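You operate a simulated robot arm through the tools that you are given. There is no shell and no other tool.

You run a simulated two-armed robot. Do the job below in one go: nothing can be reset, and whatever is moved stays where it is left.

## Task
Pack the grey roll, fold the flaps shut and tape the carton with the white strip.
Fine: Lay the strip along the seam and press it on.

It is judged by the outcome, as a careful person would: the job done as asked, and still so three seconds after it is handed in. It fails if anything else is knocked over, pushed out of place, dropped, spilled or broken. Flat cloth is picked up by pressing the open fingertips on it (5 to 10 N) and closing them slowly along it; thin cloth reads only 2 to 8 mm in the jaws.

## Robot
Two 7-joint arms with two-finger parallel grippers on one trunk, on a base that drives. Base frame: it is fixed to the floor where the robot stands at the start and does not move with it; the origin is under the middle of the robot, x ahead of it, y to its left, z up; the surface under the hand at the start is at about z = 0.82. Lengths are in m, angles in degrees, forces in N, time in s.
The left shoulder is at the start at [0.017, 0.14, 1.31], the right one opposite. With the tool pointing down near the work surface each hand reaches from about 0.1 to 0.48 m from the robot's upright axis, wherever it stands, measured 20 degrees to its own side. Places, roughly: back flap [0.5, 0.2, 1]; carton [0.5, 0.1, 0.9]; carton seam [0.5, 0.1, 0.9]; front flap [0.5, 0.1, 1]; inside of the carton [0.5, 0.1, 0.8]. Payload 1.57 kg a hand.
The TCP of each hand is the grasp point between the finger pads, 0.03 m short of the fingertips. In the tool frame z runs along the fingers and y along their closing line. The gripper opens to 0.08 m. The fingers are 0.017 m wide and 0.012 m thick; the gripper's body (0.04 by 0.082 m) begins 0.08 m behind the TCP.
Orientation is that of the tool frame in the base frame, as [roll, pitch, yaw] about the fixed x, y, z axes, in that order (R = Rz(yaw) Ry(pitch) Rx(roll)). With the fingers straight down and closing along the base's y, the tool's x points along the base's -x, its y along +y and its z along -z.

## Interface
- The arms move only by the tool play_rows. It takes "left_motion", "right_motion" or both (then of equal length, played together; a hand with none holds still); each is a list of rows, each a list of 3 entries, a list of its own where there are three numbers: the shift along the base's x, y, z in m, then the turn, a rotation vector about the base's x, y, z in degrees, then the gripper command, from -1 (fully open) to 1 (shut), values between in proportion. In form: [[[x, y, z], [rx, ry, rz], claw], ...]. A call has 1 to 20 rows; each row shifts and turns the commanded pose from where the row before left it. A row lasts 0.2 s, in which the tool goes at most 0.05 m and 8.6 degrees; a call with a longer step from one row to the next is refused whole, and so is a gripper value outside its range. A pose out of reach is approached as far as the arm can. The call stops where the force on the tool passes 40 N (or 10 N more than at its start, if that is more) or the arm is blocked; 0.2 s more then pass. Each finger travels about 0.045 m/s and halts on what it meets, pressing with about 32 N; the grip force reading is that of the motor and also rises with nothing between the fingers. The clock runs only during rows and for 0.2 s after the last one: add rows that do not move to give the fingers time. The reply holds the time, the measured pose of the TCP, the force on the tool along the base axes, the opening and the grip force, in the units named above and with some noise, with the torque about the TCP (base axes, N m) and any sound that the robot's microphone picked up, and new pictures: "views" is both (left out), scene, wrist or none (wrist: the cameras of the hands that moved).
- Cameras (640 x 400 px; columns grow to the right, rows downward): "scene" is now at [0.146, 0.0619, 1.197]; the picture's right is [0.81, -0.59, -0.01], its down [-0.36, -0.47, -0.81] and it looks along [0.47, 0.66, -0.59] (base axes); focal length 214 px, centre (320, 200). "left" rides on the left gripper at [0.072, 0.007, -0.122] in its tool frame; the picture's right is [-0.09, 1.00, 0.00], its down [-0.84, -0.08, -0.54] and it looks along [-0.54, -0.05, 0.84] (tool axes); focal length 238 px, centre (320, 200). "right" rides on the right gripper at [0.072, -0.007, -0.122] in its tool frame; the picture's right is [0.09, 1.00, 0.00], its down [-0.84, 0.08, -0.54] and it looks along [-0.54, 0.05, 0.84] (tool axes); focal length 238 px, centre (320, 200). There is no depth. A picture from a camera that has moved, and an enlarged one, comes with that camera's place and axes in the base frame and with its lens. The place of the scene camera against the robot may be out by one fixed shift of up to 0.025 m in any direction.
- move_column(by): slides the trunk up (or, below 0, down) by that many m; the arms and the scene camera ride with it, the base frame stays. It gives what a move gives, with no picture.
- roll_base(legs): drives the robot by 1 to 6 legs, each [ahead, left, turn to the left] in m, m and degrees, along the robot's own axes; the way and the turn of a leg run together, so that a leg with both is an arc; at most 1.5 m and 180 degrees a leg. The arms and the cameras ride along, it lands a little off, and it stops where it bumps. It gives what a move gives, and a new picture of the scene camera.
- turn_head(pan, tilt): turns the head with the scene camera to pan (to the left, within 60 degrees either way) and tilt (down, from -29 to 69), counted from straight ahead of the robot. It gives what a move gives, and a new picture of the scene camera.
- close_up(camera, box): a new picture of the part [left, top, right, bottom] of that camera's present view, enlarged. It takes no simulated time.
- hand_in(): hands the job in; it is judged then, once.

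Places have to be worked out from the pictures, the camera data and where the tool is seen. Open the grippers and draw the arms clear of the work before you hand the job in, unless the task says otherwise.

The tools are called as name(argument=value, ...) on one line, values as JSON. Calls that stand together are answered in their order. play_rows: Moves the arms, as the interface text tells. Its arguments: {"type":"object","properties":{"left_motion":{"type":"array"},"right_motion":{"type":"array"},"views":{"type":"string","enum":["both","scene","wrist","none"]}},"required":[]} The other tools are called the same way: move_column (by) slides the trunk up or down; roll_base (legs) drives the base; turn_head (pan, tilt) turns the head that bears the scene camera; close_up (camera, box) takes an enlarged picture of a part of a camera's view; hand_in () hands the job in.

At the start:

```text
time: 0.0
left_tcp_pos: [0.3438, 0.2793, 1.1438]
left_tool_rot: [-179.7, -32.8, -173.7]
left_wrist_force: [-0.1, 0.3, -0.1]
left_torque: [-0.02, -0.04, 0.0]
left_finger_gap: 0.0801
left_grip_force: 0.1
right_tcp_pos: [0.3538, -0.1028, 1.1521]
right_tool_rot: [179.0, -30.8, -179.9]
right_wrist_force: [0.1, -0.2, 0.4]
right_torque: [-0.03, 0.01, -0.01]
right_finger_gap: 0.0799
right_grip_force: 0.0
trunk travel left (down, up): [-0.625, 0.615]
robot x, y, heading: [-0.0011, -0.0037, -0.0]
head pan, tilt: [53.7, 36.6]
```

scene: 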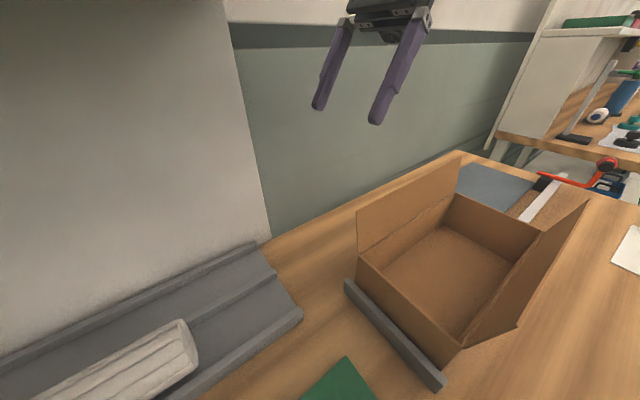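
right: 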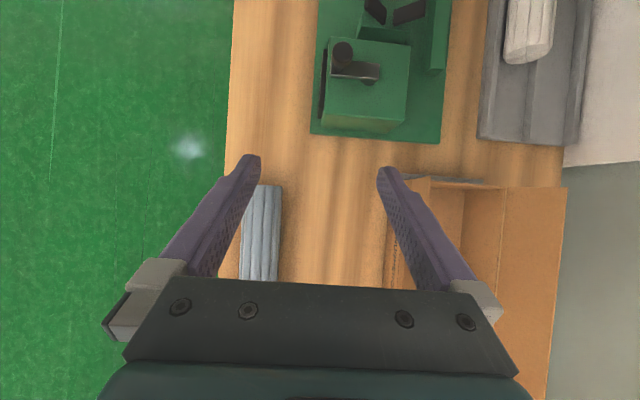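
left: 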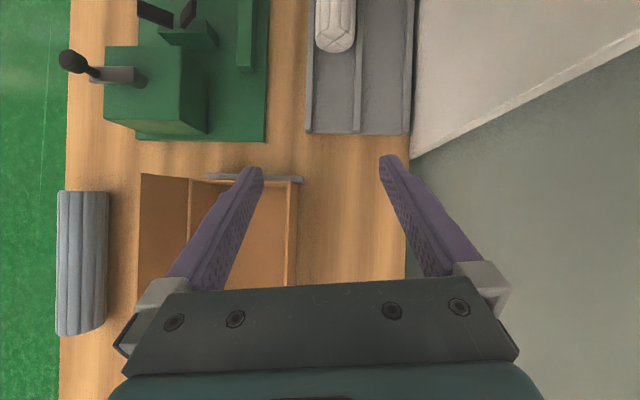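

I start by looking around: the carton is ahead-left, a grey roll lies on the bench to its near side, and a strip seems to lie beyond the carton. I turn the head to see the grey roll and the strip.

turn_head(pan=0, tilt=50)

turn_head(pan=35, tilt=55)

turn_head(pan=-30, tilt=45)

```text
time: 1.2
left_tcp_pos: [0.3449, 0.2801, 1.1422]
left_tool_rot: [-179.8, -32.9, -173.6]
left_wrist_force: [0.2, 0.2, 0.2]
left_torque: [0.01, -0.03, 0.01]
left_finger_gap: 0.0799
left_grip_force: 0.0
right_tcp_pos: [0.3539, -0.1027, 1.1511]
right_tool_rot: [178.8, -30.8, -179.7]
right_wrist_force: [1.1, -0.7, 0.3]
right_torque: [-0.02, -0.02, 0.03]
right_finger_gap: 0.08
right_grip_force: 0.0
trunk travel left (down, up): [-0.625, 0.615]
robot x, y, heading: [0.0018, -0.007, 0.3]
head pan, tilt: [0.0, 50.0]
camera scene: at [0.1718, -0.0078, 1.1762], right [0.0, -1.0, -0.02], down [-0.77, 0.01, -0.64], along [0.64, 0.01, -0.77], focal length 214 px, centre (320, 200)
```

scene: 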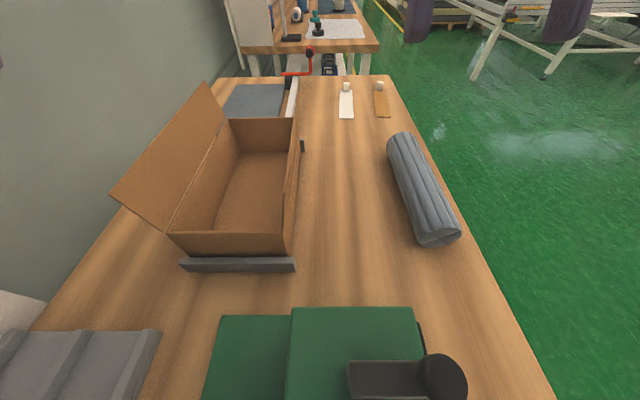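

```text
time: 2.2
left_tcp_pos: [0.3445, 0.2793, 1.142]
left_tool_rot: [-179.9, -32.9, -173.6]
left_wrist_force: [0.7, 0.2, -0.3]
left_torque: [0.04, 0.0, -0.01]
left_finger_gap: 0.0799
left_grip_force: 0.1
right_tcp_pos: [0.3538, -0.1016, 1.1509]
right_tool_rot: [178.7, -30.8, -179.7]
right_wrist_force: [-1.1, 0.5, -0.4]
right_torque: [0.01, 0.0, 0.05]
right_finger_gap: 0.0802
right_grip_force: 0.1
trunk travel left (down, up): [-0.625, 0.615]
robot x, y, heading: [-0.0039, -0.0088, 0.1]
head pan, tilt: [35.0, 55.0]
camera scene: at [0.154, 0.0335, 1.1705], right [0.57, -0.82, -0.02], down [-0.67, -0.46, -0.58], along [0.47, 0.34, -0.82], focal length 214 px, centre (320, 200)
```

scene: 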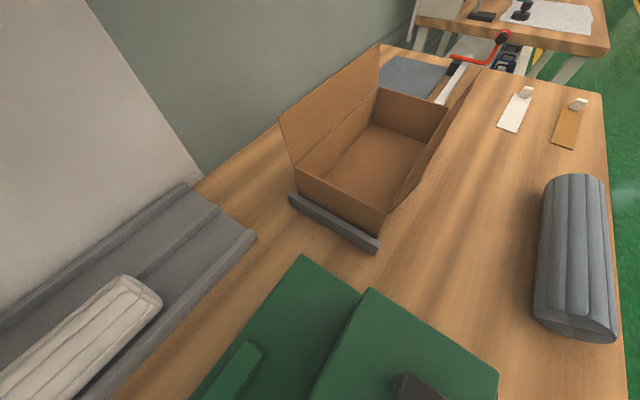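

```text
time: 3.6
left_tcp_pos: [0.3454, 0.2782, 1.1432]
left_tool_rot: [-179.9, -32.9, -173.7]
left_wrist_force: [0.9, 0.0, 0.2]
left_torque: [-0.02, -0.04, 0.0]
left_finger_gap: 0.08
left_grip_force: 0.1
right_tcp_pos: [0.3553, -0.1019, 1.1517]
right_tool_rot: [178.8, -30.8, -179.7]
right_wrist_force: [0.1, -0.6, 0.1]
right_torque: [0.0, -0.01, 0.03]
right_finger_gap: 0.0799
right_grip_force: 0.0
trunk travel left (down, up): [-0.625, 0.615]
robot x, y, heading: [0.0008, -0.0079, 0.0]
head pan, tilt: [-30.0, 45.0]
camera scene: at [0.1658, -0.0487, 1.1825], right [-0.5, -0.87, -0.01], down [-0.62, 0.36, -0.7], along [0.61, -0.34, -0.72], focal length 214 px, centre (320, 200)
```

scene: 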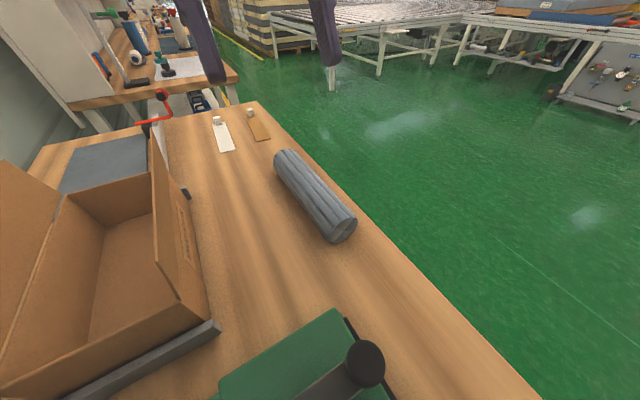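

The bench runs along +x with its free edge at y≈-0.285; the grey roll lies by that edge, the white strip further on. I look straight down and to the far sides to see how the robot stands to the bench.

turn_head(pan=0, tilt=69)

turn_head(pan=-60, tilt=60)

turn_head(pan=-20, tilt=20)

```text
time: 4.5
left_tcp_pos: [0.3457, 0.2791, 1.1421]
left_tool_rot: [-179.9, -32.9, -173.6]
left_wrist_force: [-0.5, -0.3, 0.5]
left_torque: [-0.02, 0.0, 0.02]
left_finger_gap: 0.08
left_grip_force: 0.1
right_tcp_pos: [0.354, -0.1026, 1.1517]
right_tool_rot: [178.8, -30.8, -179.7]
right_wrist_force: [0.5, 0.0, 0.4]
right_torque: [0.0, 0.02, 0.02]
right_finger_gap: 0.0796
right_grip_force: 0.1
trunk travel left (down, up): [-0.625, 0.615]
robot x, y, heading: [-0.0011, -0.0083, -0.0]
head pan, tilt: [0.0, 68.8]
camera scene: at [0.1514, -0.0077, 1.1545], right [0.0, -1.0, -0.02], down [-0.93, 0.01, -0.36], along [0.36, 0.02, -0.93], focal length 214 px, centre (320, 200)
```

scene: 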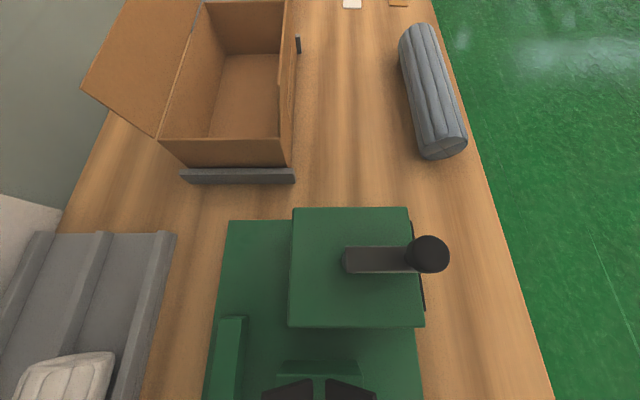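

```text
time: 5.8
left_tcp_pos: [0.3449, 0.279, 1.1426]
left_tool_rot: [-179.9, -32.8, -173.6]
left_wrist_force: [-0.5, -0.6, -0.2]
left_torque: [0.0, 0.01, 0.02]
left_finger_gap: 0.0797
left_grip_force: 0.0
right_tcp_pos: [0.3545, -0.1022, 1.1521]
right_tool_rot: [178.8, -30.8, -179.7]
right_wrist_force: [1.2, -0.3, 0.0]
right_torque: [0.02, 0.0, 0.01]
right_finger_gap: 0.0803
right_grip_force: 0.2
trunk travel left (down, up): [-0.625, 0.615]
robot x, y, heading: [0.0026, -0.0087, -0.2]
head pan, tilt: [-60.0, 60.0]
camera scene: at [0.1291, -0.0656, 1.163], right [-0.87, -0.5, -0.01], down [-0.44, 0.76, -0.49], along [0.25, -0.42, -0.87], focal length 214 px, centre (320, 200)
```

scene: 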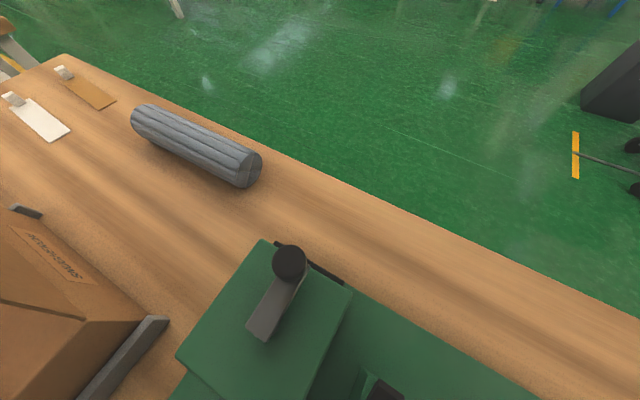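

```text
time: 6.9
left_tcp_pos: [0.3449, 0.2784, 1.1432]
left_tool_rot: [-179.9, -32.8, -173.6]
left_wrist_force: [-0.8, 0.4, -0.3]
left_torque: [-0.02, -0.03, -0.01]
left_finger_gap: 0.0803
left_grip_force: 0.0
right_tcp_pos: [0.3557, -0.1029, 1.1519]
right_tool_rot: [178.7, -30.7, -179.7]
right_wrist_force: [-0.2, 0.1, -0.4]
right_torque: [0.05, -0.01, -0.02]
right_finger_gap: 0.0802
right_grip_force: 0.0
trunk travel left (down, up): [-0.625, 0.615]
robot x, y, heading: [0.0027, -0.0065, -0.1]
head pan, tilt: [-20.0, 20.0]
camera scene: at [0.1836, -0.0408, 1.2214], right [-0.34, -0.94, -0.01], down [-0.32, 0.13, -0.94], along [0.88, -0.32, -0.35], focal length 214 px, centre (320, 200)
```

scene: 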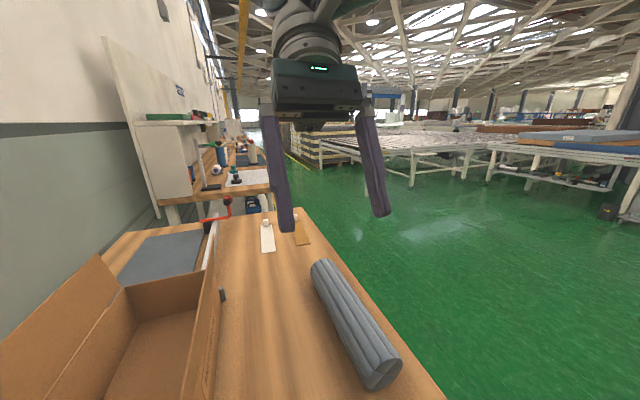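

The bench seems to reach under the robot along x, so I test whether the base can drive ahead with a small leg; the hands at z≈1.14 are clear of everything.

roll_base(legs=[[0.05, 0, 0]])

turn_head(pan=0, tilt=45)

close_up(camera="scene", box=[100, 40, 500, 290])

```text
time: 7.8
left_tcp_pos: [0.3427, 0.2807, 1.1344]
left_tool_rot: [180.0, -34.4, -173.2]
left_wrist_force: [0.0, 0.4, 0.5]
left_torque: [-0.01, -0.03, -0.05]
left_finger_gap: 0.08
left_grip_force: 0.0
right_tcp_pos: [0.3535, -0.0995, 1.1432]
right_tool_rot: [178.8, -32.5, -179.4]
right_wrist_force: [0.0, 0.8, 0.0]
right_torque: [0.02, -0.02, 0.03]
right_finger_gap: 0.08
right_grip_force: 0.0
trunk travel left (down, up): [-0.625, 0.615]
robot x, y, heading: [0.0174, -0.0072, 0.1]
head pan, tilt: [-20.0, 20.0]
camera scene: at [0.1838, -0.04, 1.2177], right [-0.34, -0.94, -0.01], down [-0.35, 0.13, -0.93], along [0.87, -0.31, -0.37], focal length 214 px, centre (320, 200)
```

scene: 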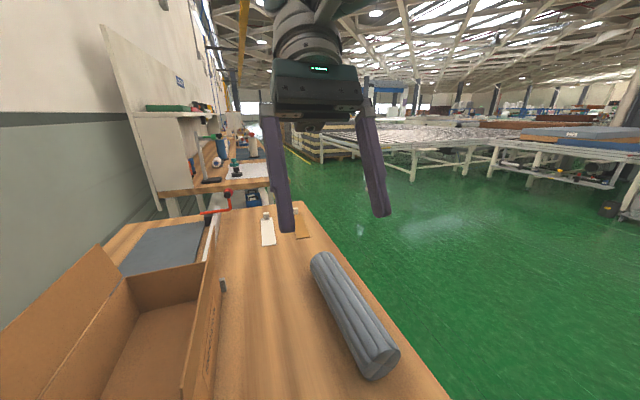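

```text
time: 8.7
left_tcp_pos: [0.3427, 0.281, 1.1354]
left_tool_rot: [180.0, -34.2, -173.0]
left_wrist_force: [0.7, -0.4, 0.3]
left_torque: [-0.02, -0.02, -0.02]
left_finger_gap: 0.0801
left_grip_force: 0.1
right_tcp_pos: [0.3563, -0.0984, 1.1443]
right_tool_rot: [178.8, -32.1, -179.2]
right_wrist_force: [-0.4, -0.2, -0.1]
right_torque: [-0.02, 0.01, 0.0]
right_finger_gap: 0.0802
right_grip_force: 0.0
trunk travel left (down, up): [-0.625, 0.615]
robot x, y, heading: [0.0149, -0.0081, 0.4]
head pan, tilt: [0.0, 45.0]
camera scene: at [0.1778, -0.0071, 1.1799], right [0.01, -1.0, -0.02], down [-0.73, 0.01, -0.69], along [0.69, 0.02, -0.73], focal length 214 px, centre (320, 200)
```

scene: 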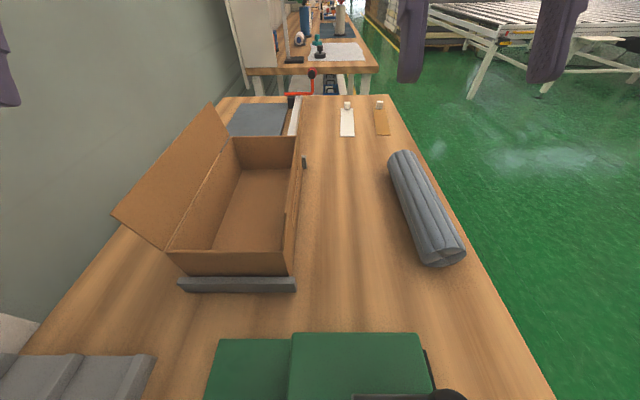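

```text
1.60 times, centred on (300, 165) of scene
camera zoom: at [0.1778, -0.0071, 1.1799], right [0.01, -1.0, -0.02], down [-0.73, 0.01, -0.69], along [0.69, 0.02, -0.73], focal length 343 px, centre (352, 256)
```

zoom: 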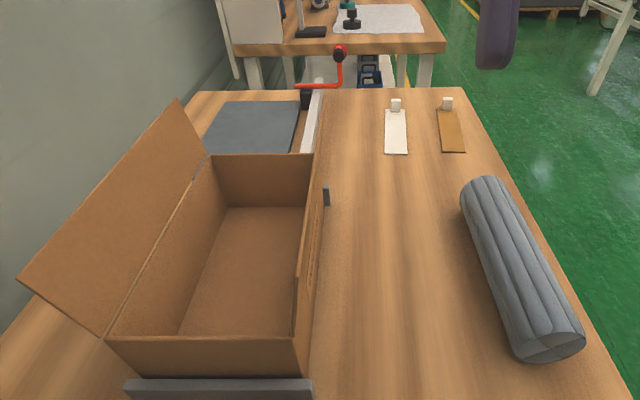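

The base bumped after about 1.5 cm and the robot leaned slightly, so I back off to the start and compare the downward view.

roll_base(legs=[[-0.04, 0, 0]])

turn_head(pan=0, tilt=69)

turn_head(pan=60, tilt=69)

turn_head(pan=-60, tilt=69)

```text
time: 9.6
left_tcp_pos: [0.3499, 0.2795, 1.1528]
left_tool_rot: [-179.7, -31.0, -173.6]
left_wrist_force: [0.8, 0.2, -0.6]
left_torque: [0.07, 0.0, 0.04]
left_finger_gap: 0.0802
left_grip_force: 0.1
right_tcp_pos: [0.3594, -0.1016, 1.1617]
right_tool_rot: [178.7, -29.0, -179.7]
right_wrist_force: [0.0, -0.7, -0.5]
right_torque: [0.02, 0.0, -0.04]
right_finger_gap: 0.0801
right_grip_force: 0.0
trunk travel left (down, up): [-0.625, 0.615]
robot x, y, heading: [-0.0197, -0.0087, 0.1]
head pan, tilt: [0.0, 45.0]
camera scene: at [0.1815, -0.0079, 1.1873], right [0.0, -1.0, -0.02], down [-0.69, 0.01, -0.73], along [0.73, 0.01, -0.69], focal length 214 px, centre (320, 200)
```

scene: 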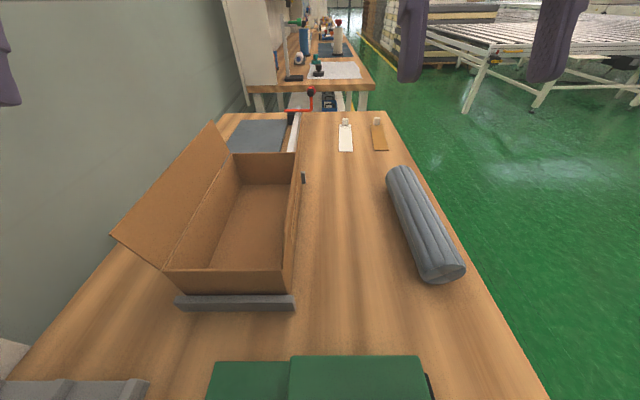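

```text
time: 10.5
left_tcp_pos: [0.3505, 0.2789, 1.152]
left_tool_rot: [-179.9, -31.1, -173.6]
left_wrist_force: [0.9, 0.2, 0.0]
left_torque: [0.0, 0.01, -0.02]
left_finger_gap: 0.08
left_grip_force: 0.1
right_tcp_pos: [0.3599, -0.1028, 1.161]
right_tool_rot: [178.6, -28.9, -179.5]
right_wrist_force: [-0.3, 0.5, -0.5]
right_torque: [-0.03, -0.03, 0.06]
right_finger_gap: 0.0801
right_grip_force: 0.1
trunk travel left (down, up): [-0.625, 0.615]
robot x, y, heading: [-0.0138, -0.0099, -0.2]
head pan, tilt: [0.0, 68.8]
camera scene: at [0.1564, -0.0076, 1.1572], right [0.0, -1.0, -0.02], down [-0.92, 0.01, -0.39], along [0.39, 0.02, -0.92], focal length 214 px, centre (320, 200)
```

scene: 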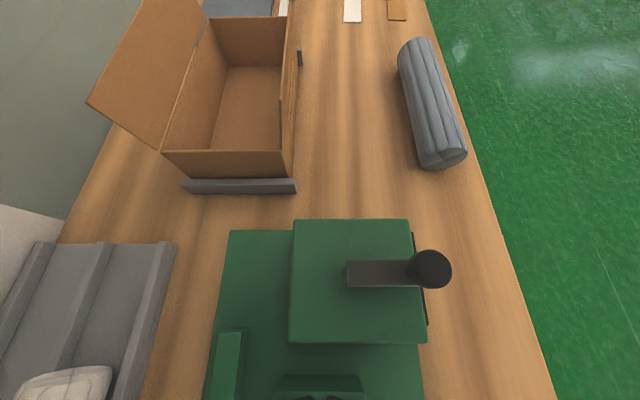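

```text
time: 11.8
left_tcp_pos: [0.3497, 0.2789, 1.152]
left_tool_rot: [-179.6, -31.2, -173.7]
left_wrist_force: [-0.2, -0.5, -0.1]
left_torque: [-0.03, 0.0, 0.02]
left_finger_gap: 0.0801
left_grip_force: 0.1
right_tcp_pos: [0.359, -0.1022, 1.1603]
right_tool_rot: [178.6, -29.0, -179.5]
right_wrist_force: [-0.4, -0.9, 0.8]
right_torque: [0.0, 0.01, 0.01]
right_finger_gap: 0.0801
right_grip_force: 0.1
trunk travel left (down, up): [-0.625, 0.615]
robot x, y, heading: [-0.0197, -0.0102, -0.1]
head pan, tilt: [60.0, 68.8]
camera scene: at [0.1281, 0.0406, 1.1574], right [0.87, -0.5, 0.01], down [-0.46, -0.8, -0.39], along [0.21, 0.33, -0.92], focal length 214 px, centre (320, 200)
```

scene: 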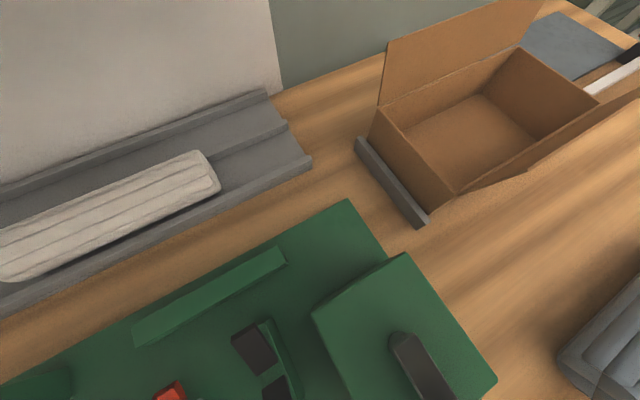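

```text
time: 13.8
left_tcp_pos: [0.3488, 0.2785, 1.151]
left_tool_rot: [-179.7, -31.0, -173.7]
left_wrist_force: [0.5, -0.3, 0.1]
left_torque: [0.01, -0.03, 0.02]
left_finger_gap: 0.0799
left_grip_force: 0.0
right_tcp_pos: [0.3583, -0.1023, 1.1602]
right_tool_rot: [178.7, -29.0, -179.7]
right_wrist_force: [-0.3, -0.1, -0.1]
right_torque: [0.02, 0.02, -0.03]
right_finger_gap: 0.08
right_grip_force: 0.1
trunk travel left (down, up): [-0.625, 0.615]
robot x, y, heading: [-0.0166, -0.0129, -0.0]
head pan, tilt: [-60.0, 68.8]
camera scene: at [0.1278, -0.0566, 1.1555], right [-0.86, -0.5, -0.03], down [-0.46, 0.81, -0.36], along [0.21, -0.3, -0.93], focal length 214 px, centre (320, 200)
```

scene: 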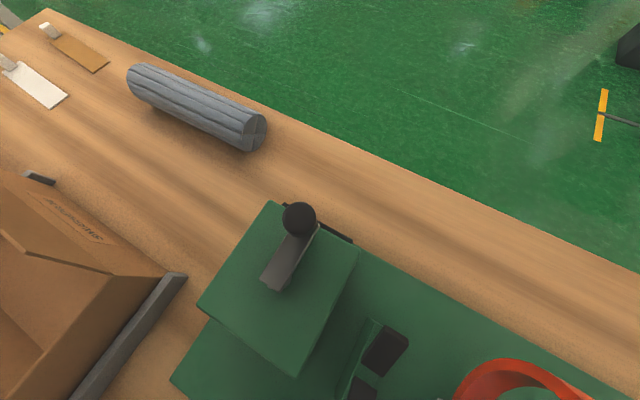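

The bench and vise have not moved, but the robot leaned back a little. I look up to see whether anything holds the robot from above or blocks it.

roll_base(legs=[[0.018, 0, 0]])

turn_head(pan=0, tilt=-29)

turn_head(pan=-60, tilt=20)

turn_head(pan=60, tilt=20)

```text
time: 14.6
left_tcp_pos: [0.3446, 0.2797, 1.1442]
left_tool_rot: [-179.8, -32.5, -173.4]
left_wrist_force: [-1.1, 0.1, -0.1]
left_torque: [-0.01, 0.0, 0.0]
left_finger_gap: 0.0803
left_grip_force: 0.1
right_tcp_pos: [0.3568, -0.1003, 1.1519]
right_tool_rot: [178.7, -30.6, -179.3]
right_wrist_force: [-0.3, 0.3, 0.7]
right_torque: [0.01, 0.02, -0.04]
right_finger_gap: 0.08
right_grip_force: 0.1
trunk travel left (down, up): [-0.625, 0.615]
robot x, y, heading: [-0.003, -0.0132, 0.5]
head pan, tilt: [-60.0, 68.8]
camera scene: at [0.1256, -0.0565, 1.1535], right [-0.86, -0.5, -0.01], down [-0.47, 0.81, -0.35], along [0.18, -0.3, -0.94], focal length 214 px, centre (320, 200)
```

scene: 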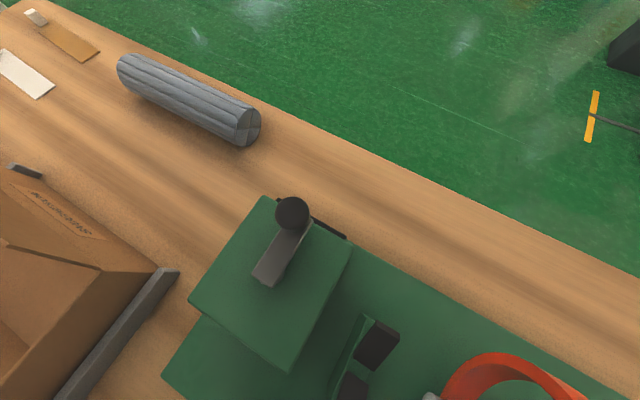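

```text
time: 16.3
left_tcp_pos: [0.3458, 0.2791, 1.144]
left_tool_rot: [180.0, -32.5, -173.3]
left_wrist_force: [0.5, 0.4, 0.6]
left_torque: [0.0, 0.01, 0.03]
left_finger_gap: 0.08
left_grip_force: 0.1
right_tcp_pos: [0.357, -0.1023, 1.1527]
right_tool_rot: [178.7, -30.6, -179.5]
right_wrist_force: [-0.5, -0.8, -0.4]
right_torque: [-0.02, 0.0, 0.01]
right_finger_gap: 0.08
right_grip_force: 0.1
trunk travel left (down, up): [-0.625, 0.615]
robot x, y, heading: [-0.0025, -0.0122, 0.3]
head pan, tilt: [0.0, -28.6]
camera scene: at [0.1644, -0.0107, 1.2941], right [0.0, -1.0, -0.02], down [0.48, 0.02, -0.88], along [0.88, -0.01, 0.48], focal length 214 px, centre (320, 200)
```

scene: 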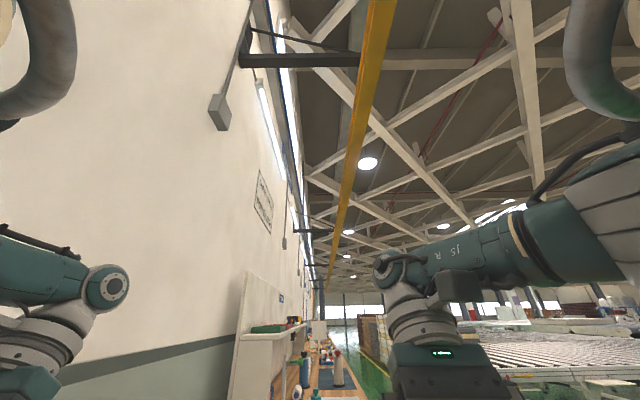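

```text
time: 17.6
left_tcp_pos: [0.3456, 0.2796, 1.1445]
left_tool_rot: [-179.9, -32.6, -173.4]
left_wrist_force: [0.9, -0.2, 0.5]
left_torque: [0.02, 0.01, 0.01]
left_finger_gap: 0.08
left_grip_force: 0.1
right_tcp_pos: [0.3585, -0.1015, 1.1517]
right_tool_rot: [178.6, -30.5, -179.3]
right_wrist_force: [0.1, 0.1, -0.8]
right_torque: [0.0, 0.01, 0.0]
right_finger_gap: 0.08
right_grip_force: 0.1
trunk travel left (down, up): [-0.625, 0.615]
robot x, y, heading: [-0.0023, -0.0082, 0.4]
head pan, tilt: [-60.0, 20.0]
camera scene: at [0.1446, -0.0901, 1.2202], right [-0.86, -0.5, -0.01], down [-0.17, 0.31, -0.93], along [0.47, -0.81, -0.36], focal length 214 px, centre (320, 200)
```

scene: 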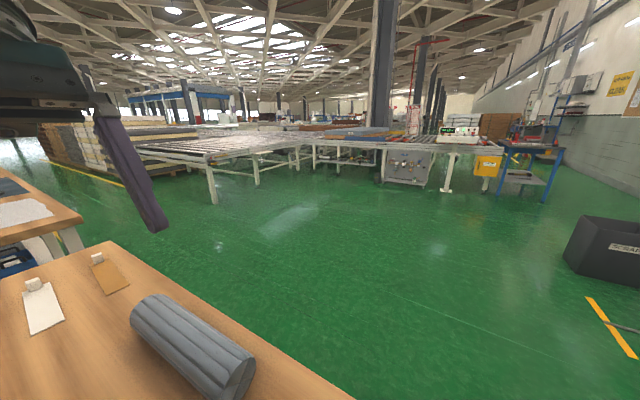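

```text
time: 19.6
left_tcp_pos: [0.3465, 0.2798, 1.1449]
left_tool_rot: [-179.9, -32.7, -173.4]
left_wrist_force: [-0.2, -0.7, 0.0]
left_torque: [-0.01, 0.01, -0.02]
left_finger_gap: 0.0797
left_grip_force: 0.0
right_tcp_pos: [0.3581, -0.1025, 1.1523]
right_tool_rot: [178.8, -30.5, -179.4]
right_wrist_force: [0.0, -0.4, 0.0]
right_torque: [-0.03, -0.01, 0.02]
right_finger_gap: 0.0798
right_grip_force: 0.0
trunk travel left (down, up): [-0.625, 0.615]
robot x, y, heading: [-0.0051, -0.0135, 0.3]
head pan, tilt: [60.0, 20.0]
camera scene: at [0.1443, 0.071, 1.2233], right [0.87, -0.5, -0.01], down [-0.17, -0.28, -0.95], along [0.47, 0.82, -0.32], focal length 214 px, centre (320, 200)
```

scene: 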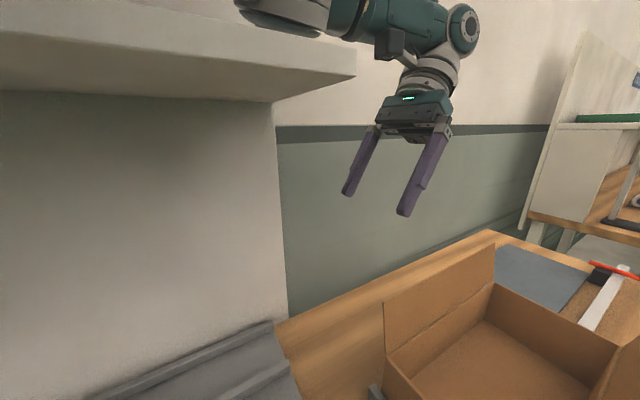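

There is a cabinet/shelf to my left rear and free floor on the right. I test a sideways drive to the right, where nothing is in the way of the arms.

roll_base(legs=[[0, -0.06, 0]])

```text
time: 20.6
left_tcp_pos: [0.3497, 0.2695, 1.1431]
left_tool_rot: [175.8, -31.7, -170.9]
left_wrist_force: [-1.0, -1.9, -13.6]
left_torque: [0.16, 0.65, -0.16]
left_finger_gap: 0.0799
left_grip_force: 0.0
right_tcp_pos: [0.3607, -0.1107, 1.1247]
right_tool_rot: [174.4, -30.2, -177.0]
right_wrist_force: [0.7, 3.1, -2.3]
right_torque: [-0.21, 0.13, 0.13]
right_finger_gap: 0.08
right_grip_force: 0.0
trunk travel left (down, up): [-0.625, 0.615]
robot x, y, heading: [0.0005, -0.072, 0.3]
head pan, tilt: [60.0, 20.0]
camera scene: at [0.1462, 0.0574, 1.2073], right [0.87, -0.49, -0.04], down [-0.16, -0.22, -0.96], along [0.47, 0.84, -0.27], focal length 214 px, centre (320, 200)
```

scene: 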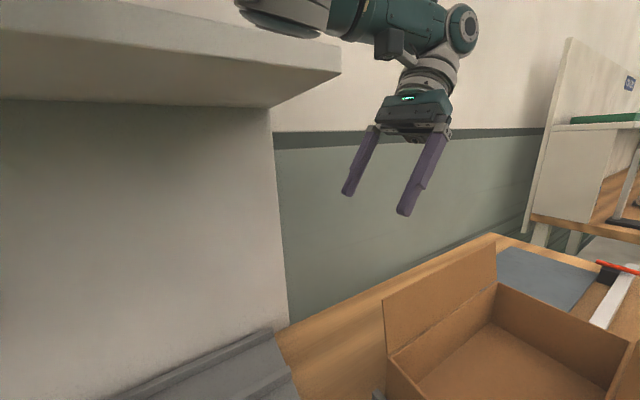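

The body leaned right about 4° instead of moving, so something holds its lower part. I go back to where it was and raise the trunk a bit, then test again with more clearance.

roll_base(legs=[[0, 0.06, 0]])

move_column(by=0.1)

turn_head(pan=60, tilt=0)

```text
time: 21.6
left_tcp_pos: [0.3532, 0.2464, 1.1324]
left_tool_rot: [-179.6, -30.8, -173.6]
left_wrist_force: [-0.3, 0.1, 0.2]
left_torque: [-0.03, 0.0, 0.02]
left_finger_gap: 0.08
left_grip_force: 0.0
right_tcp_pos: [0.3646, -0.1308, 1.1314]
right_tool_rot: [177.5, -29.5, -178.5]
right_wrist_force: [0.5, -1.0, -0.8]
right_torque: [-0.02, 0.0, -0.05]
right_finger_gap: 0.0803
right_grip_force: 0.0
trunk travel left (down, up): [-0.625, 0.615]
robot x, y, heading: [-0.0079, -0.0587, 0.6]
head pan, tilt: [60.0, 20.0]
stopped in leg 1: the robot was blocked; the commanded pose is now the measured one
camera scene: at [0.1491, 0.0391, 1.2023], right [0.87, -0.49, 0.0], down [-0.15, -0.26, -0.95], along [0.47, 0.83, -0.3], focal length 214 px, centre (320, 200)
```

scene: 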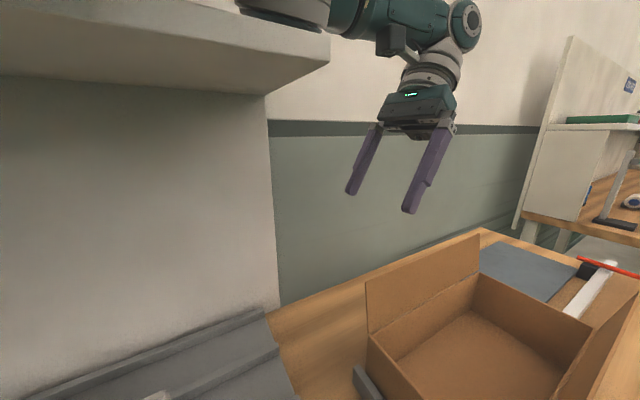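

```text
time: 22.9
left_tcp_pos: [0.3393, 0.221, 1.1825]
left_tool_rot: [-177.5, -32.4, -174.7]
left_wrist_force: [-0.4, 0.1, -1.0]
left_torque: [0.01, 0.0, 0.02]
left_finger_gap: 0.0799
left_grip_force: 0.1
right_tcp_pos: [0.3507, -0.1545, 1.1957]
right_tool_rot: [179.8, -30.5, -179.5]
right_wrist_force: [0.7, -0.7, 0.6]
right_torque: [0.03, 0.0, 0.01]
right_finger_gap: 0.0801
right_grip_force: 0.1
trunk travel left (down, up): [-0.725, 0.515]
robot x, y, heading: [-0.0068, -0.0533, 0.5]
head pan, tilt: [60.0, 20.0]
```

```text
time: 23.8
left_tcp_pos: [0.3407, 0.2213, 1.1822]
left_tool_rot: [-177.5, -32.4, -174.7]
left_wrist_force: [0.4, -0.8, 0.0]
left_torque: [-0.01, 0.02, -0.01]
left_finger_gap: 0.08
left_grip_force: 0.0
right_tcp_pos: [0.351, -0.1543, 1.1962]
right_tool_rot: [179.8, -30.5, -179.6]
right_wrist_force: [-0.1, -0.3, -0.2]
right_torque: [0.0, -0.01, 0.0]
right_finger_gap: 0.0802
right_grip_force: 0.0
trunk travel left (down, up): [-0.725, 0.515]
robot x, y, heading: [-0.006, -0.0544, 0.8]
head pan, tilt: [60.0, 0.0]
camera scene: at [0.1353, 0.0151, 1.2967], right [0.87, -0.49, 0.0], down [0.0, 0.0, -1.0], along [0.49, 0.87, 0.0], focal length 214 px, centre (320, 200)
```

scene: 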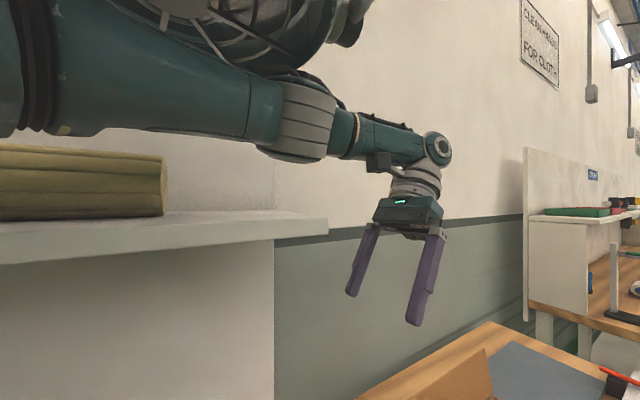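

Now it is clear: the left upper arm is over the shelf on my left (shelf front corner at about [0.265, 0.225, 1.28], with a stack on it), and that was what blocked the base. I raise the trunk further so the elbow lifts well clear before moving sideways.

move_column(by=0.1)

turn_head(pan=60, tilt=15)

```text
time: 25.1
left_tcp_pos: [0.3388, 0.2214, 1.2826]
left_tool_rot: [-177.5, -32.4, -174.8]
left_wrist_force: [0.5, 0.2, -0.2]
left_torque: [0.01, 0.0, -0.01]
left_finger_gap: 0.08
left_grip_force: 0.1
right_tcp_pos: [0.351, -0.1549, 1.2954]
right_tool_rot: [179.8, -30.6, -179.5]
right_wrist_force: [-0.5, 0.2, -0.4]
right_torque: [-0.04, 0.03, 0.02]
right_finger_gap: 0.08
right_grip_force: 0.0
trunk travel left (down, up): [-0.825, 0.415]
robot x, y, heading: [-0.0072, -0.051, 0.8]
head pan, tilt: [60.0, 0.0]
```

```text
time: 25.9
left_tcp_pos: [0.3377, 0.2222, 1.2826]
left_tool_rot: [-177.5, -32.4, -174.6]
left_wrist_force: [-0.7, -0.1, 0.3]
left_torque: [0.01, 0.02, -0.02]
left_finger_gap: 0.0798
left_grip_force: 0.1
right_tcp_pos: [0.3506, -0.1545, 1.2975]
right_tool_rot: [179.8, -30.6, -179.5]
right_wrist_force: [0.3, 0.5, -0.1]
right_torque: [0.03, 0.04, 0.03]
right_finger_gap: 0.0799
right_grip_force: 0.1
trunk travel left (down, up): [-0.825, 0.415]
robot x, y, heading: [-0.0041, -0.05, 0.4]
head pan, tilt: [60.0, 15.0]
camera scene: at [0.1369, 0.0181, 1.3727], right [0.87, -0.49, 0.0], down [-0.13, -0.22, -0.97], along [0.48, 0.84, -0.26], focal length 214 px, centre (320, 200)
```

scene: 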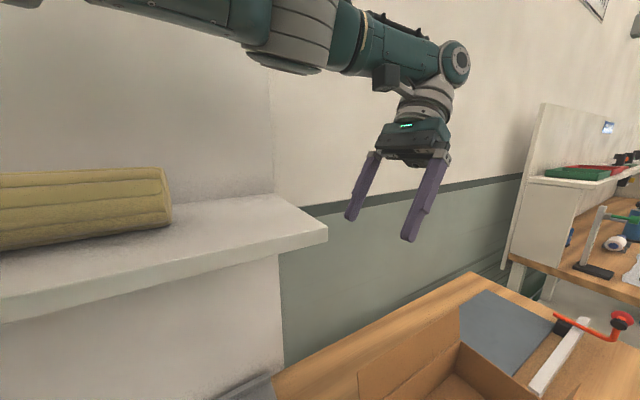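

The arm is now well above the shelf and its yellow roll. I drive right a little and check whether the body moves without leaning.

roll_base(legs=[[0, -0.1, 0]])

```text
time: 27.0
left_tcp_pos: [0.3396, 0.1221, 1.2822]
left_tool_rot: [-177.5, -32.4, -174.7]
left_wrist_force: [-0.3, 0.7, 0.0]
left_torque: [0.01, 0.01, 0.02]
left_finger_gap: 0.08
left_grip_force: 0.1
right_tcp_pos: [0.3515, -0.2531, 1.2961]
right_tool_rot: [179.8, -30.6, -179.6]
right_wrist_force: [-0.2, -0.5, -0.7]
right_torque: [-0.01, 0.0, -0.02]
right_finger_gap: 0.0799
right_grip_force: 0.1
trunk travel left (down, up): [-0.825, 0.415]
robot x, y, heading: [-0.0061, -0.1514, 0.7]
head pan, tilt: [60.0, 15.0]
camera scene: at [0.1378, -0.0807, 1.3726], right [0.87, -0.49, 0.0], down [-0.13, -0.23, -0.97], along [0.48, 0.84, -0.26], focal length 214 px, centre (320, 200)
```

scene: 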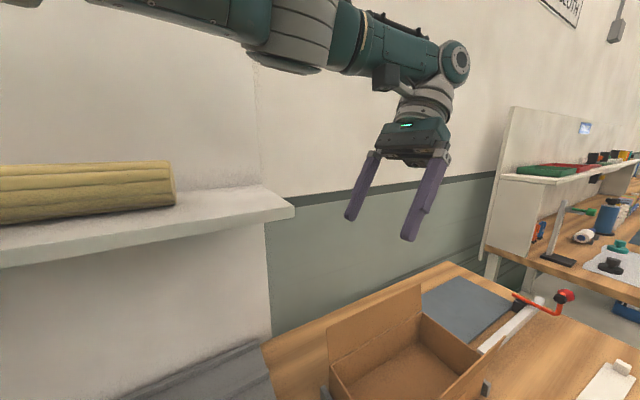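

The base drives freely now and the shelf's roll is untouched. I drive ahead to a stance nearer the work, first straight, then check.

roll_base(legs=[[0.1, 0, 0], [0.1, 0, 0]])

turn_head(pan=0, tilt=60)

turn_head(pan=30, tilt=60)

```text
time: 28.9
left_tcp_pos: [0.5381, 0.1257, 1.2814]
left_tool_rot: [-177.4, -32.5, -174.7]
left_wrist_force: [0.4, 0.3, -0.2]
left_torque: [0.01, 0.01, -0.03]
left_finger_gap: 0.0801
left_grip_force: 0.0
right_tcp_pos: [0.5499, -0.2509, 1.2956]
right_tool_rot: [179.7, -30.6, -179.6]
right_wrist_force: [-0.2, -0.2, -0.2]
right_torque: [0.01, -0.01, 0.0]
right_finger_gap: 0.0799
right_grip_force: 0.1
trunk travel left (down, up): [-0.825, 0.415]
robot x, y, heading: [0.1932, -0.142, 0.5]
head pan, tilt: [60.0, 15.0]
camera scene: at [0.3361, -0.0789, 1.3726], right [0.87, -0.49, 0.0], down [-0.13, -0.23, -0.97], along [0.47, 0.84, -0.26], focal length 214 px, centre (320, 200)
```

scene: 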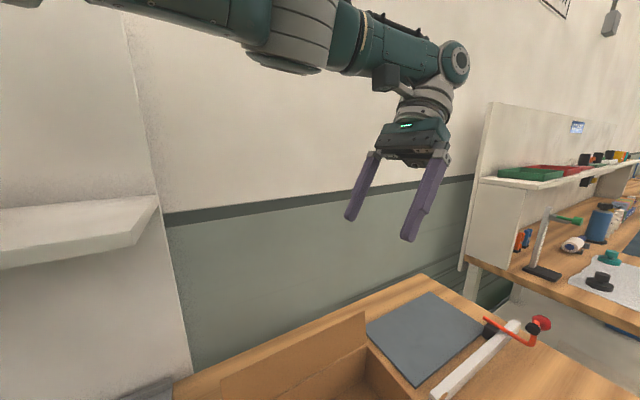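

```text
time: 30.2
left_tcp_pos: [0.5375, 0.1263, 1.282]
left_tool_rot: [-177.5, -32.5, -174.6]
left_wrist_force: [0.1, 0.2, 0.6]
left_torque: [0.0, -0.02, -0.01]
left_finger_gap: 0.0802
left_grip_force: 0.1
right_tcp_pos: [0.5513, -0.2521, 1.2962]
right_tool_rot: [179.8, -30.7, -179.6]
right_wrist_force: [-0.1, -0.3, -0.3]
right_torque: [0.03, 0.0, -0.03]
right_finger_gap: 0.0802
right_grip_force: 0.1
trunk travel left (down, up): [-0.825, 0.415]
robot x, y, heading: [0.1911, -0.1507, 0.4]
head pan, tilt: [0.0, 60.0]
camera scene: at [0.3569, -0.1595, 1.3063], right [0.01, -1.0, 0.0], down [-0.87, -0.01, -0.5], along [0.5, 0.01, -0.87], focal length 214 px, centre (320, 200)
```

scene: 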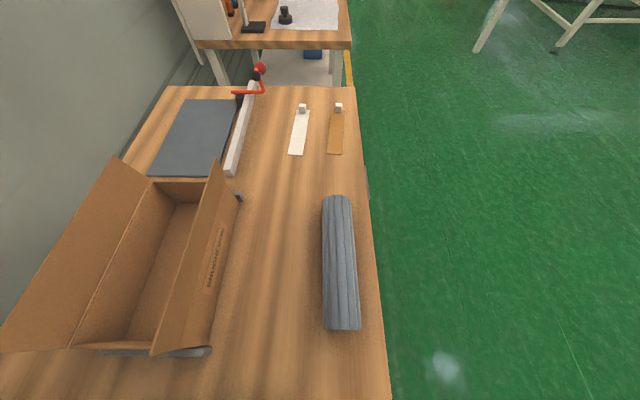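

```text
time: 31.1
left_tcp_pos: [0.5382, 0.1264, 1.2828]
left_tool_rot: [-177.5, -32.5, -174.7]
left_wrist_force: [-0.5, 0.4, -0.6]
left_torque: [0.02, 0.0, 0.04]
left_finger_gap: 0.0799
left_grip_force: 0.3
right_tcp_pos: [0.5493, -0.2506, 1.2965]
right_tool_rot: [179.8, -30.7, -179.7]
right_wrist_force: [-0.4, 0.5, -0.2]
right_torque: [0.0, 0.0, 0.01]
right_finger_gap: 0.08
right_grip_force: 0.0
trunk travel left (down, up): [-0.825, 0.415]
robot x, y, heading: [0.1921, -0.1483, 0.4]
head pan, tilt: [30.0, 60.0]
camera scene: at [0.3476, -0.1264, 1.3063], right [0.51, -0.86, 0.0], down [-0.75, -0.44, -0.5], along [0.43, 0.25, -0.87], focal length 214 px, centre (320, 200)
```

scene: 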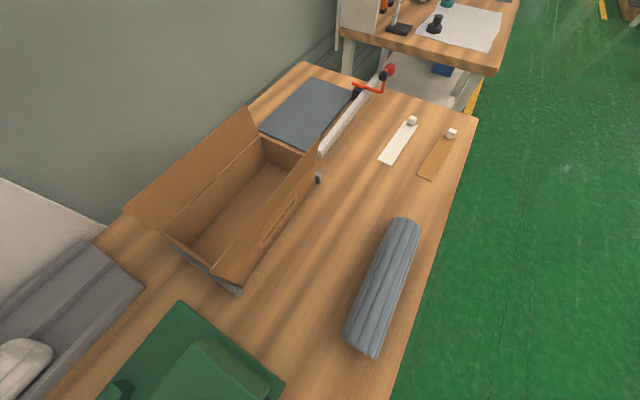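

Driving works and nothing has moved. From this view I place the roll at about x 0.36–0.61, y≈-0.20 (Ø≈0.075), the carton at x 0.325–0.62, y 0.04–0.21, flaps upright to z≈1.0, and the white strip at x 0.80–0.99, y≈-0.085. I drive to a stance that serves both roll and carton and lower the trunk.

roll_base(legs=[[0.06, 0.12, 0]])

move_column(by=-0.12)

turn_head(pan=-15, tilt=60)

turn_head(pan=20, tilt=65)

```text
time: 32.5
left_tcp_pos: [0.5973, 0.2448, 1.2829]
left_tool_rot: [-177.5, -32.5, -174.6]
left_wrist_force: [0.8, -0.4, 0.2]
left_torque: [-0.03, 0.0, 0.0]
left_finger_gap: 0.08
left_grip_force: 0.0
right_tcp_pos: [0.6088, -0.1307, 1.2962]
right_tool_rot: [179.9, -30.6, -179.5]
right_wrist_force: [0.3, -0.2, 0.2]
right_torque: [0.03, -0.03, -0.01]
right_finger_gap: 0.08
right_grip_force: 0.1
trunk travel left (down, up): [-0.825, 0.415]
robot x, y, heading: [0.2497, -0.0306, 0.9]
head pan, tilt: [30.0, 60.0]
camera scene: at [0.4059, -0.007, 1.3063], right [0.51, -0.86, 0.0], down [-0.75, -0.44, -0.5], along [0.43, 0.25, -0.87], focal length 214 px, centre (320, 200)
```

scene: 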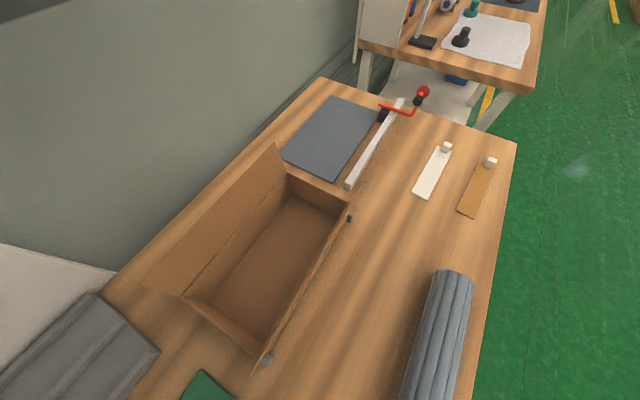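

```text
time: 34.0
left_tcp_pos: [0.5958, 0.2462, 1.1634]
left_tool_rot: [-177.5, -32.5, -174.6]
left_wrist_force: [0.0, -0.4, -0.2]
left_torque: [-0.01, -0.02, 0.0]
left_finger_gap: 0.0801
left_grip_force: 0.0
right_tcp_pos: [0.6094, -0.1321, 1.1763]
right_tool_rot: [179.8, -30.6, -179.5]
right_wrist_force: [0.1, -0.1, 0.4]
right_torque: [-0.03, -0.01, -0.02]
right_finger_gap: 0.0799
right_grip_force: 0.1
trunk travel left (down, up): [-0.705, 0.535]
robot x, y, heading: [0.2485, -0.029, 0.7]
head pan, tilt: [30.0, 60.0]
```

```text
time: 35.1
left_tcp_pos: [0.5958, 0.2442, 1.1622]
left_tool_rot: [-177.5, -32.4, -174.6]
left_wrist_force: [1.1, 0.2, 0.7]
left_torque: [-0.01, -0.01, 0.02]
left_finger_gap: 0.08
left_grip_force: 0.0
right_tcp_pos: [0.6101, -0.1317, 1.1761]
right_tool_rot: [179.8, -30.7, -179.5]
right_wrist_force: [-0.1, 0.2, 0.5]
right_torque: [-0.02, 0.02, -0.04]
right_finger_gap: 0.0801
right_grip_force: 0.1
trunk travel left (down, up): [-0.705, 0.535]
robot x, y, heading: [0.2505, -0.0283, 0.6]
head pan, tilt: [-15.0, 60.0]
camera scene: at [0.4131, -0.0575, 1.1863], right [-0.25, -0.97, 0.0], down [-0.84, 0.21, -0.5], along [0.48, -0.12, -0.87], focal length 214 px, centre (320, 200)
```

scene: 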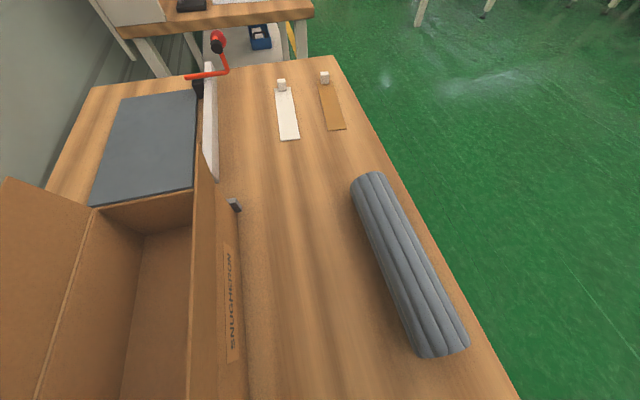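

```text
time: 36.1
left_tcp_pos: [0.5967, 0.245, 1.1628]
left_tool_rot: [-177.5, -32.4, -174.5]
left_wrist_force: [0.3, -0.6, 0.4]
left_torque: [0.0, 0.01, -0.01]
left_finger_gap: 0.0801
left_grip_force: 0.2
right_tcp_pos: [0.6079, -0.1307, 1.1757]
right_tool_rot: [179.8, -30.7, -179.5]
right_wrist_force: [0.3, 0.3, 0.1]
right_torque: [-0.01, 0.04, -0.01]
right_finger_gap: 0.0803
right_grip_force: 0.0
trunk travel left (down, up): [-0.705, 0.535]
robot x, y, heading: [0.252, -0.0291, 0.6]
head pan, tilt: [20.0, 65.0]
camera scene: at [0.4054, -0.0196, 1.1808], right [0.35, -0.94, 0.0], down [-0.85, -0.32, -0.42], along [0.4, 0.15, -0.91], focal length 214 px, centre (320, 200)
```

scene: 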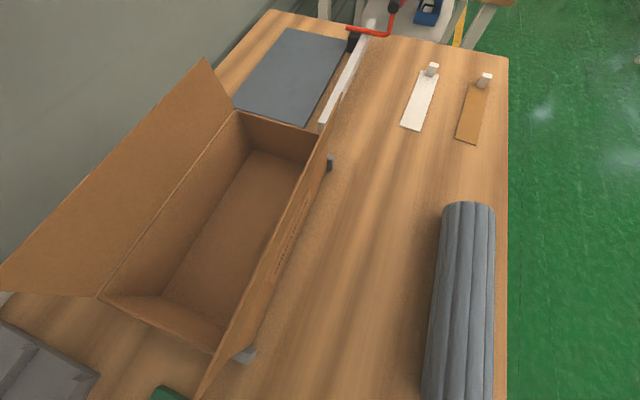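

The roll and carton are in good reach. I bring the right hand above the roll, turning the tool to point straight down.

play_rows(right_motion=[[[-0.0215, -0.0115, -0.025], [0, -5.12, 0], -1], [[-0.0215, -0.0115, -0.025], [0, -5.12, 0], -1], [[-0.0215, -0.0115, -0.025], [0, -5.12, 0], -1], [[-0.0215, -0.0115, -0.025], [0, -5.12, 0], -1], [[-0.0215, -0.0115, -0.025], [0, -5.12, 0], -1], [[-0.0215, -0.0115, -0.025], [0, -5.12, 0], -1], [[0, 0, 0], [0, 0, 0], -1]])

turn_head(pan=-15, tilt=60)

```text
time: 37.7
left_tcp_pos: [0.5958, 0.2447, 1.1625]
left_tool_rot: [-177.5, -32.5, -174.6]
left_wrist_force: [-0.1, 0.6, -0.4]
left_torque: [0.01, 0.0, -0.04]
left_finger_gap: 0.0802
left_grip_force: 0.1
right_tcp_pos: [0.4814, -0.2019, 1.0247]
right_tool_rot: [-180.0, 0.1, -179.6]
right_wrist_force: [0.7, 0.1, -0.3]
right_torque: [0.02, -0.02, 0.0]
right_finger_gap: 0.0799
right_grip_force: 0.0
trunk travel left (down, up): [-0.705, 0.535]
robot x, y, heading: [0.2469, -0.0322, 0.7]
head pan, tilt: [20.0, 65.0]
camera scene: at [0.4053, -0.0196, 1.1808], right [0.35, -0.94, 0.0], down [-0.85, -0.32, -0.42], along [0.4, 0.15, -0.91], focal length 214 px, centre (320, 200)
camera right: at [0.4087, -0.2082, 1.1471], right [-0.1, 1.0, 0.0], down [0.84, 0.08, 0.54], along [0.54, 0.05, -0.84], focal length 238 px, centre (320, 200)
```

scene: 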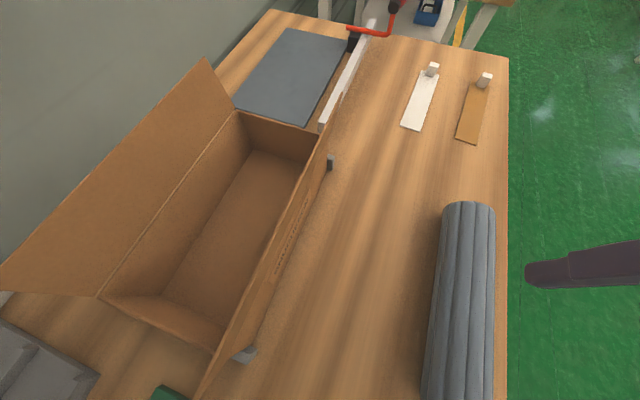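
right: 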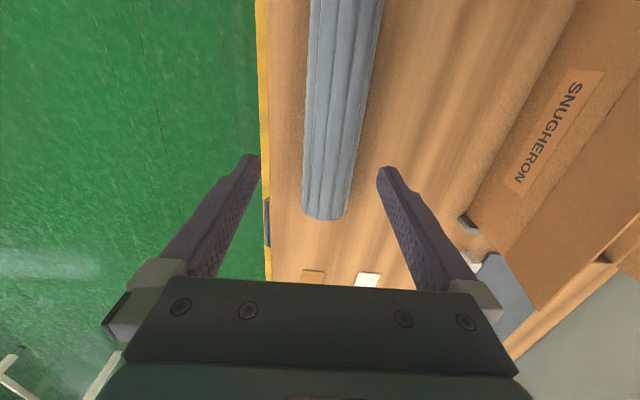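

```text
time: 38.7
left_tcp_pos: [0.5966, 0.2448, 1.163]
left_tool_rot: [-177.5, -32.5, -174.6]
left_wrist_force: [-1.2, 0.2, -0.6]
left_torque: [0.01, 0.01, 0.0]
left_finger_gap: 0.0802
left_grip_force: 0.1
right_tcp_pos: [0.4824, -0.2016, 1.0266]
right_tool_rot: [-179.9, 0.1, -179.6]
right_wrist_force: [0.2, -1.0, 0.3]
right_torque: [0.01, 0.03, -0.02]
right_finger_gap: 0.08
right_grip_force: 0.2
trunk travel left (down, up): [-0.705, 0.535]
robot x, y, heading: [0.2484, -0.0273, 0.7]
head pan, tilt: [-15.0, 60.0]
camera scene: at [0.4131, -0.0575, 1.1863], right [-0.25, -0.97, 0.0], down [-0.84, 0.21, -0.5], along [0.48, -0.12, -0.87], focal length 214 px, centre (320, 200)
```

scene: 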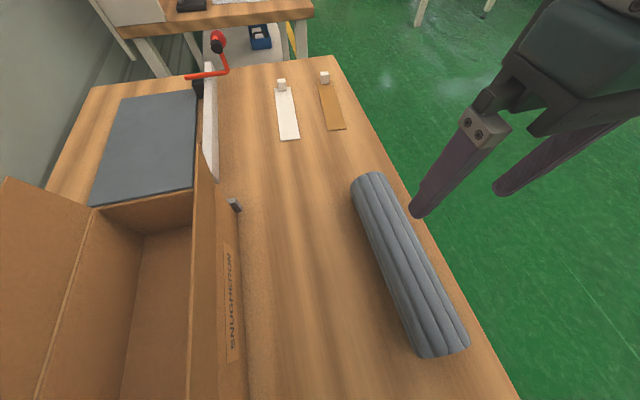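

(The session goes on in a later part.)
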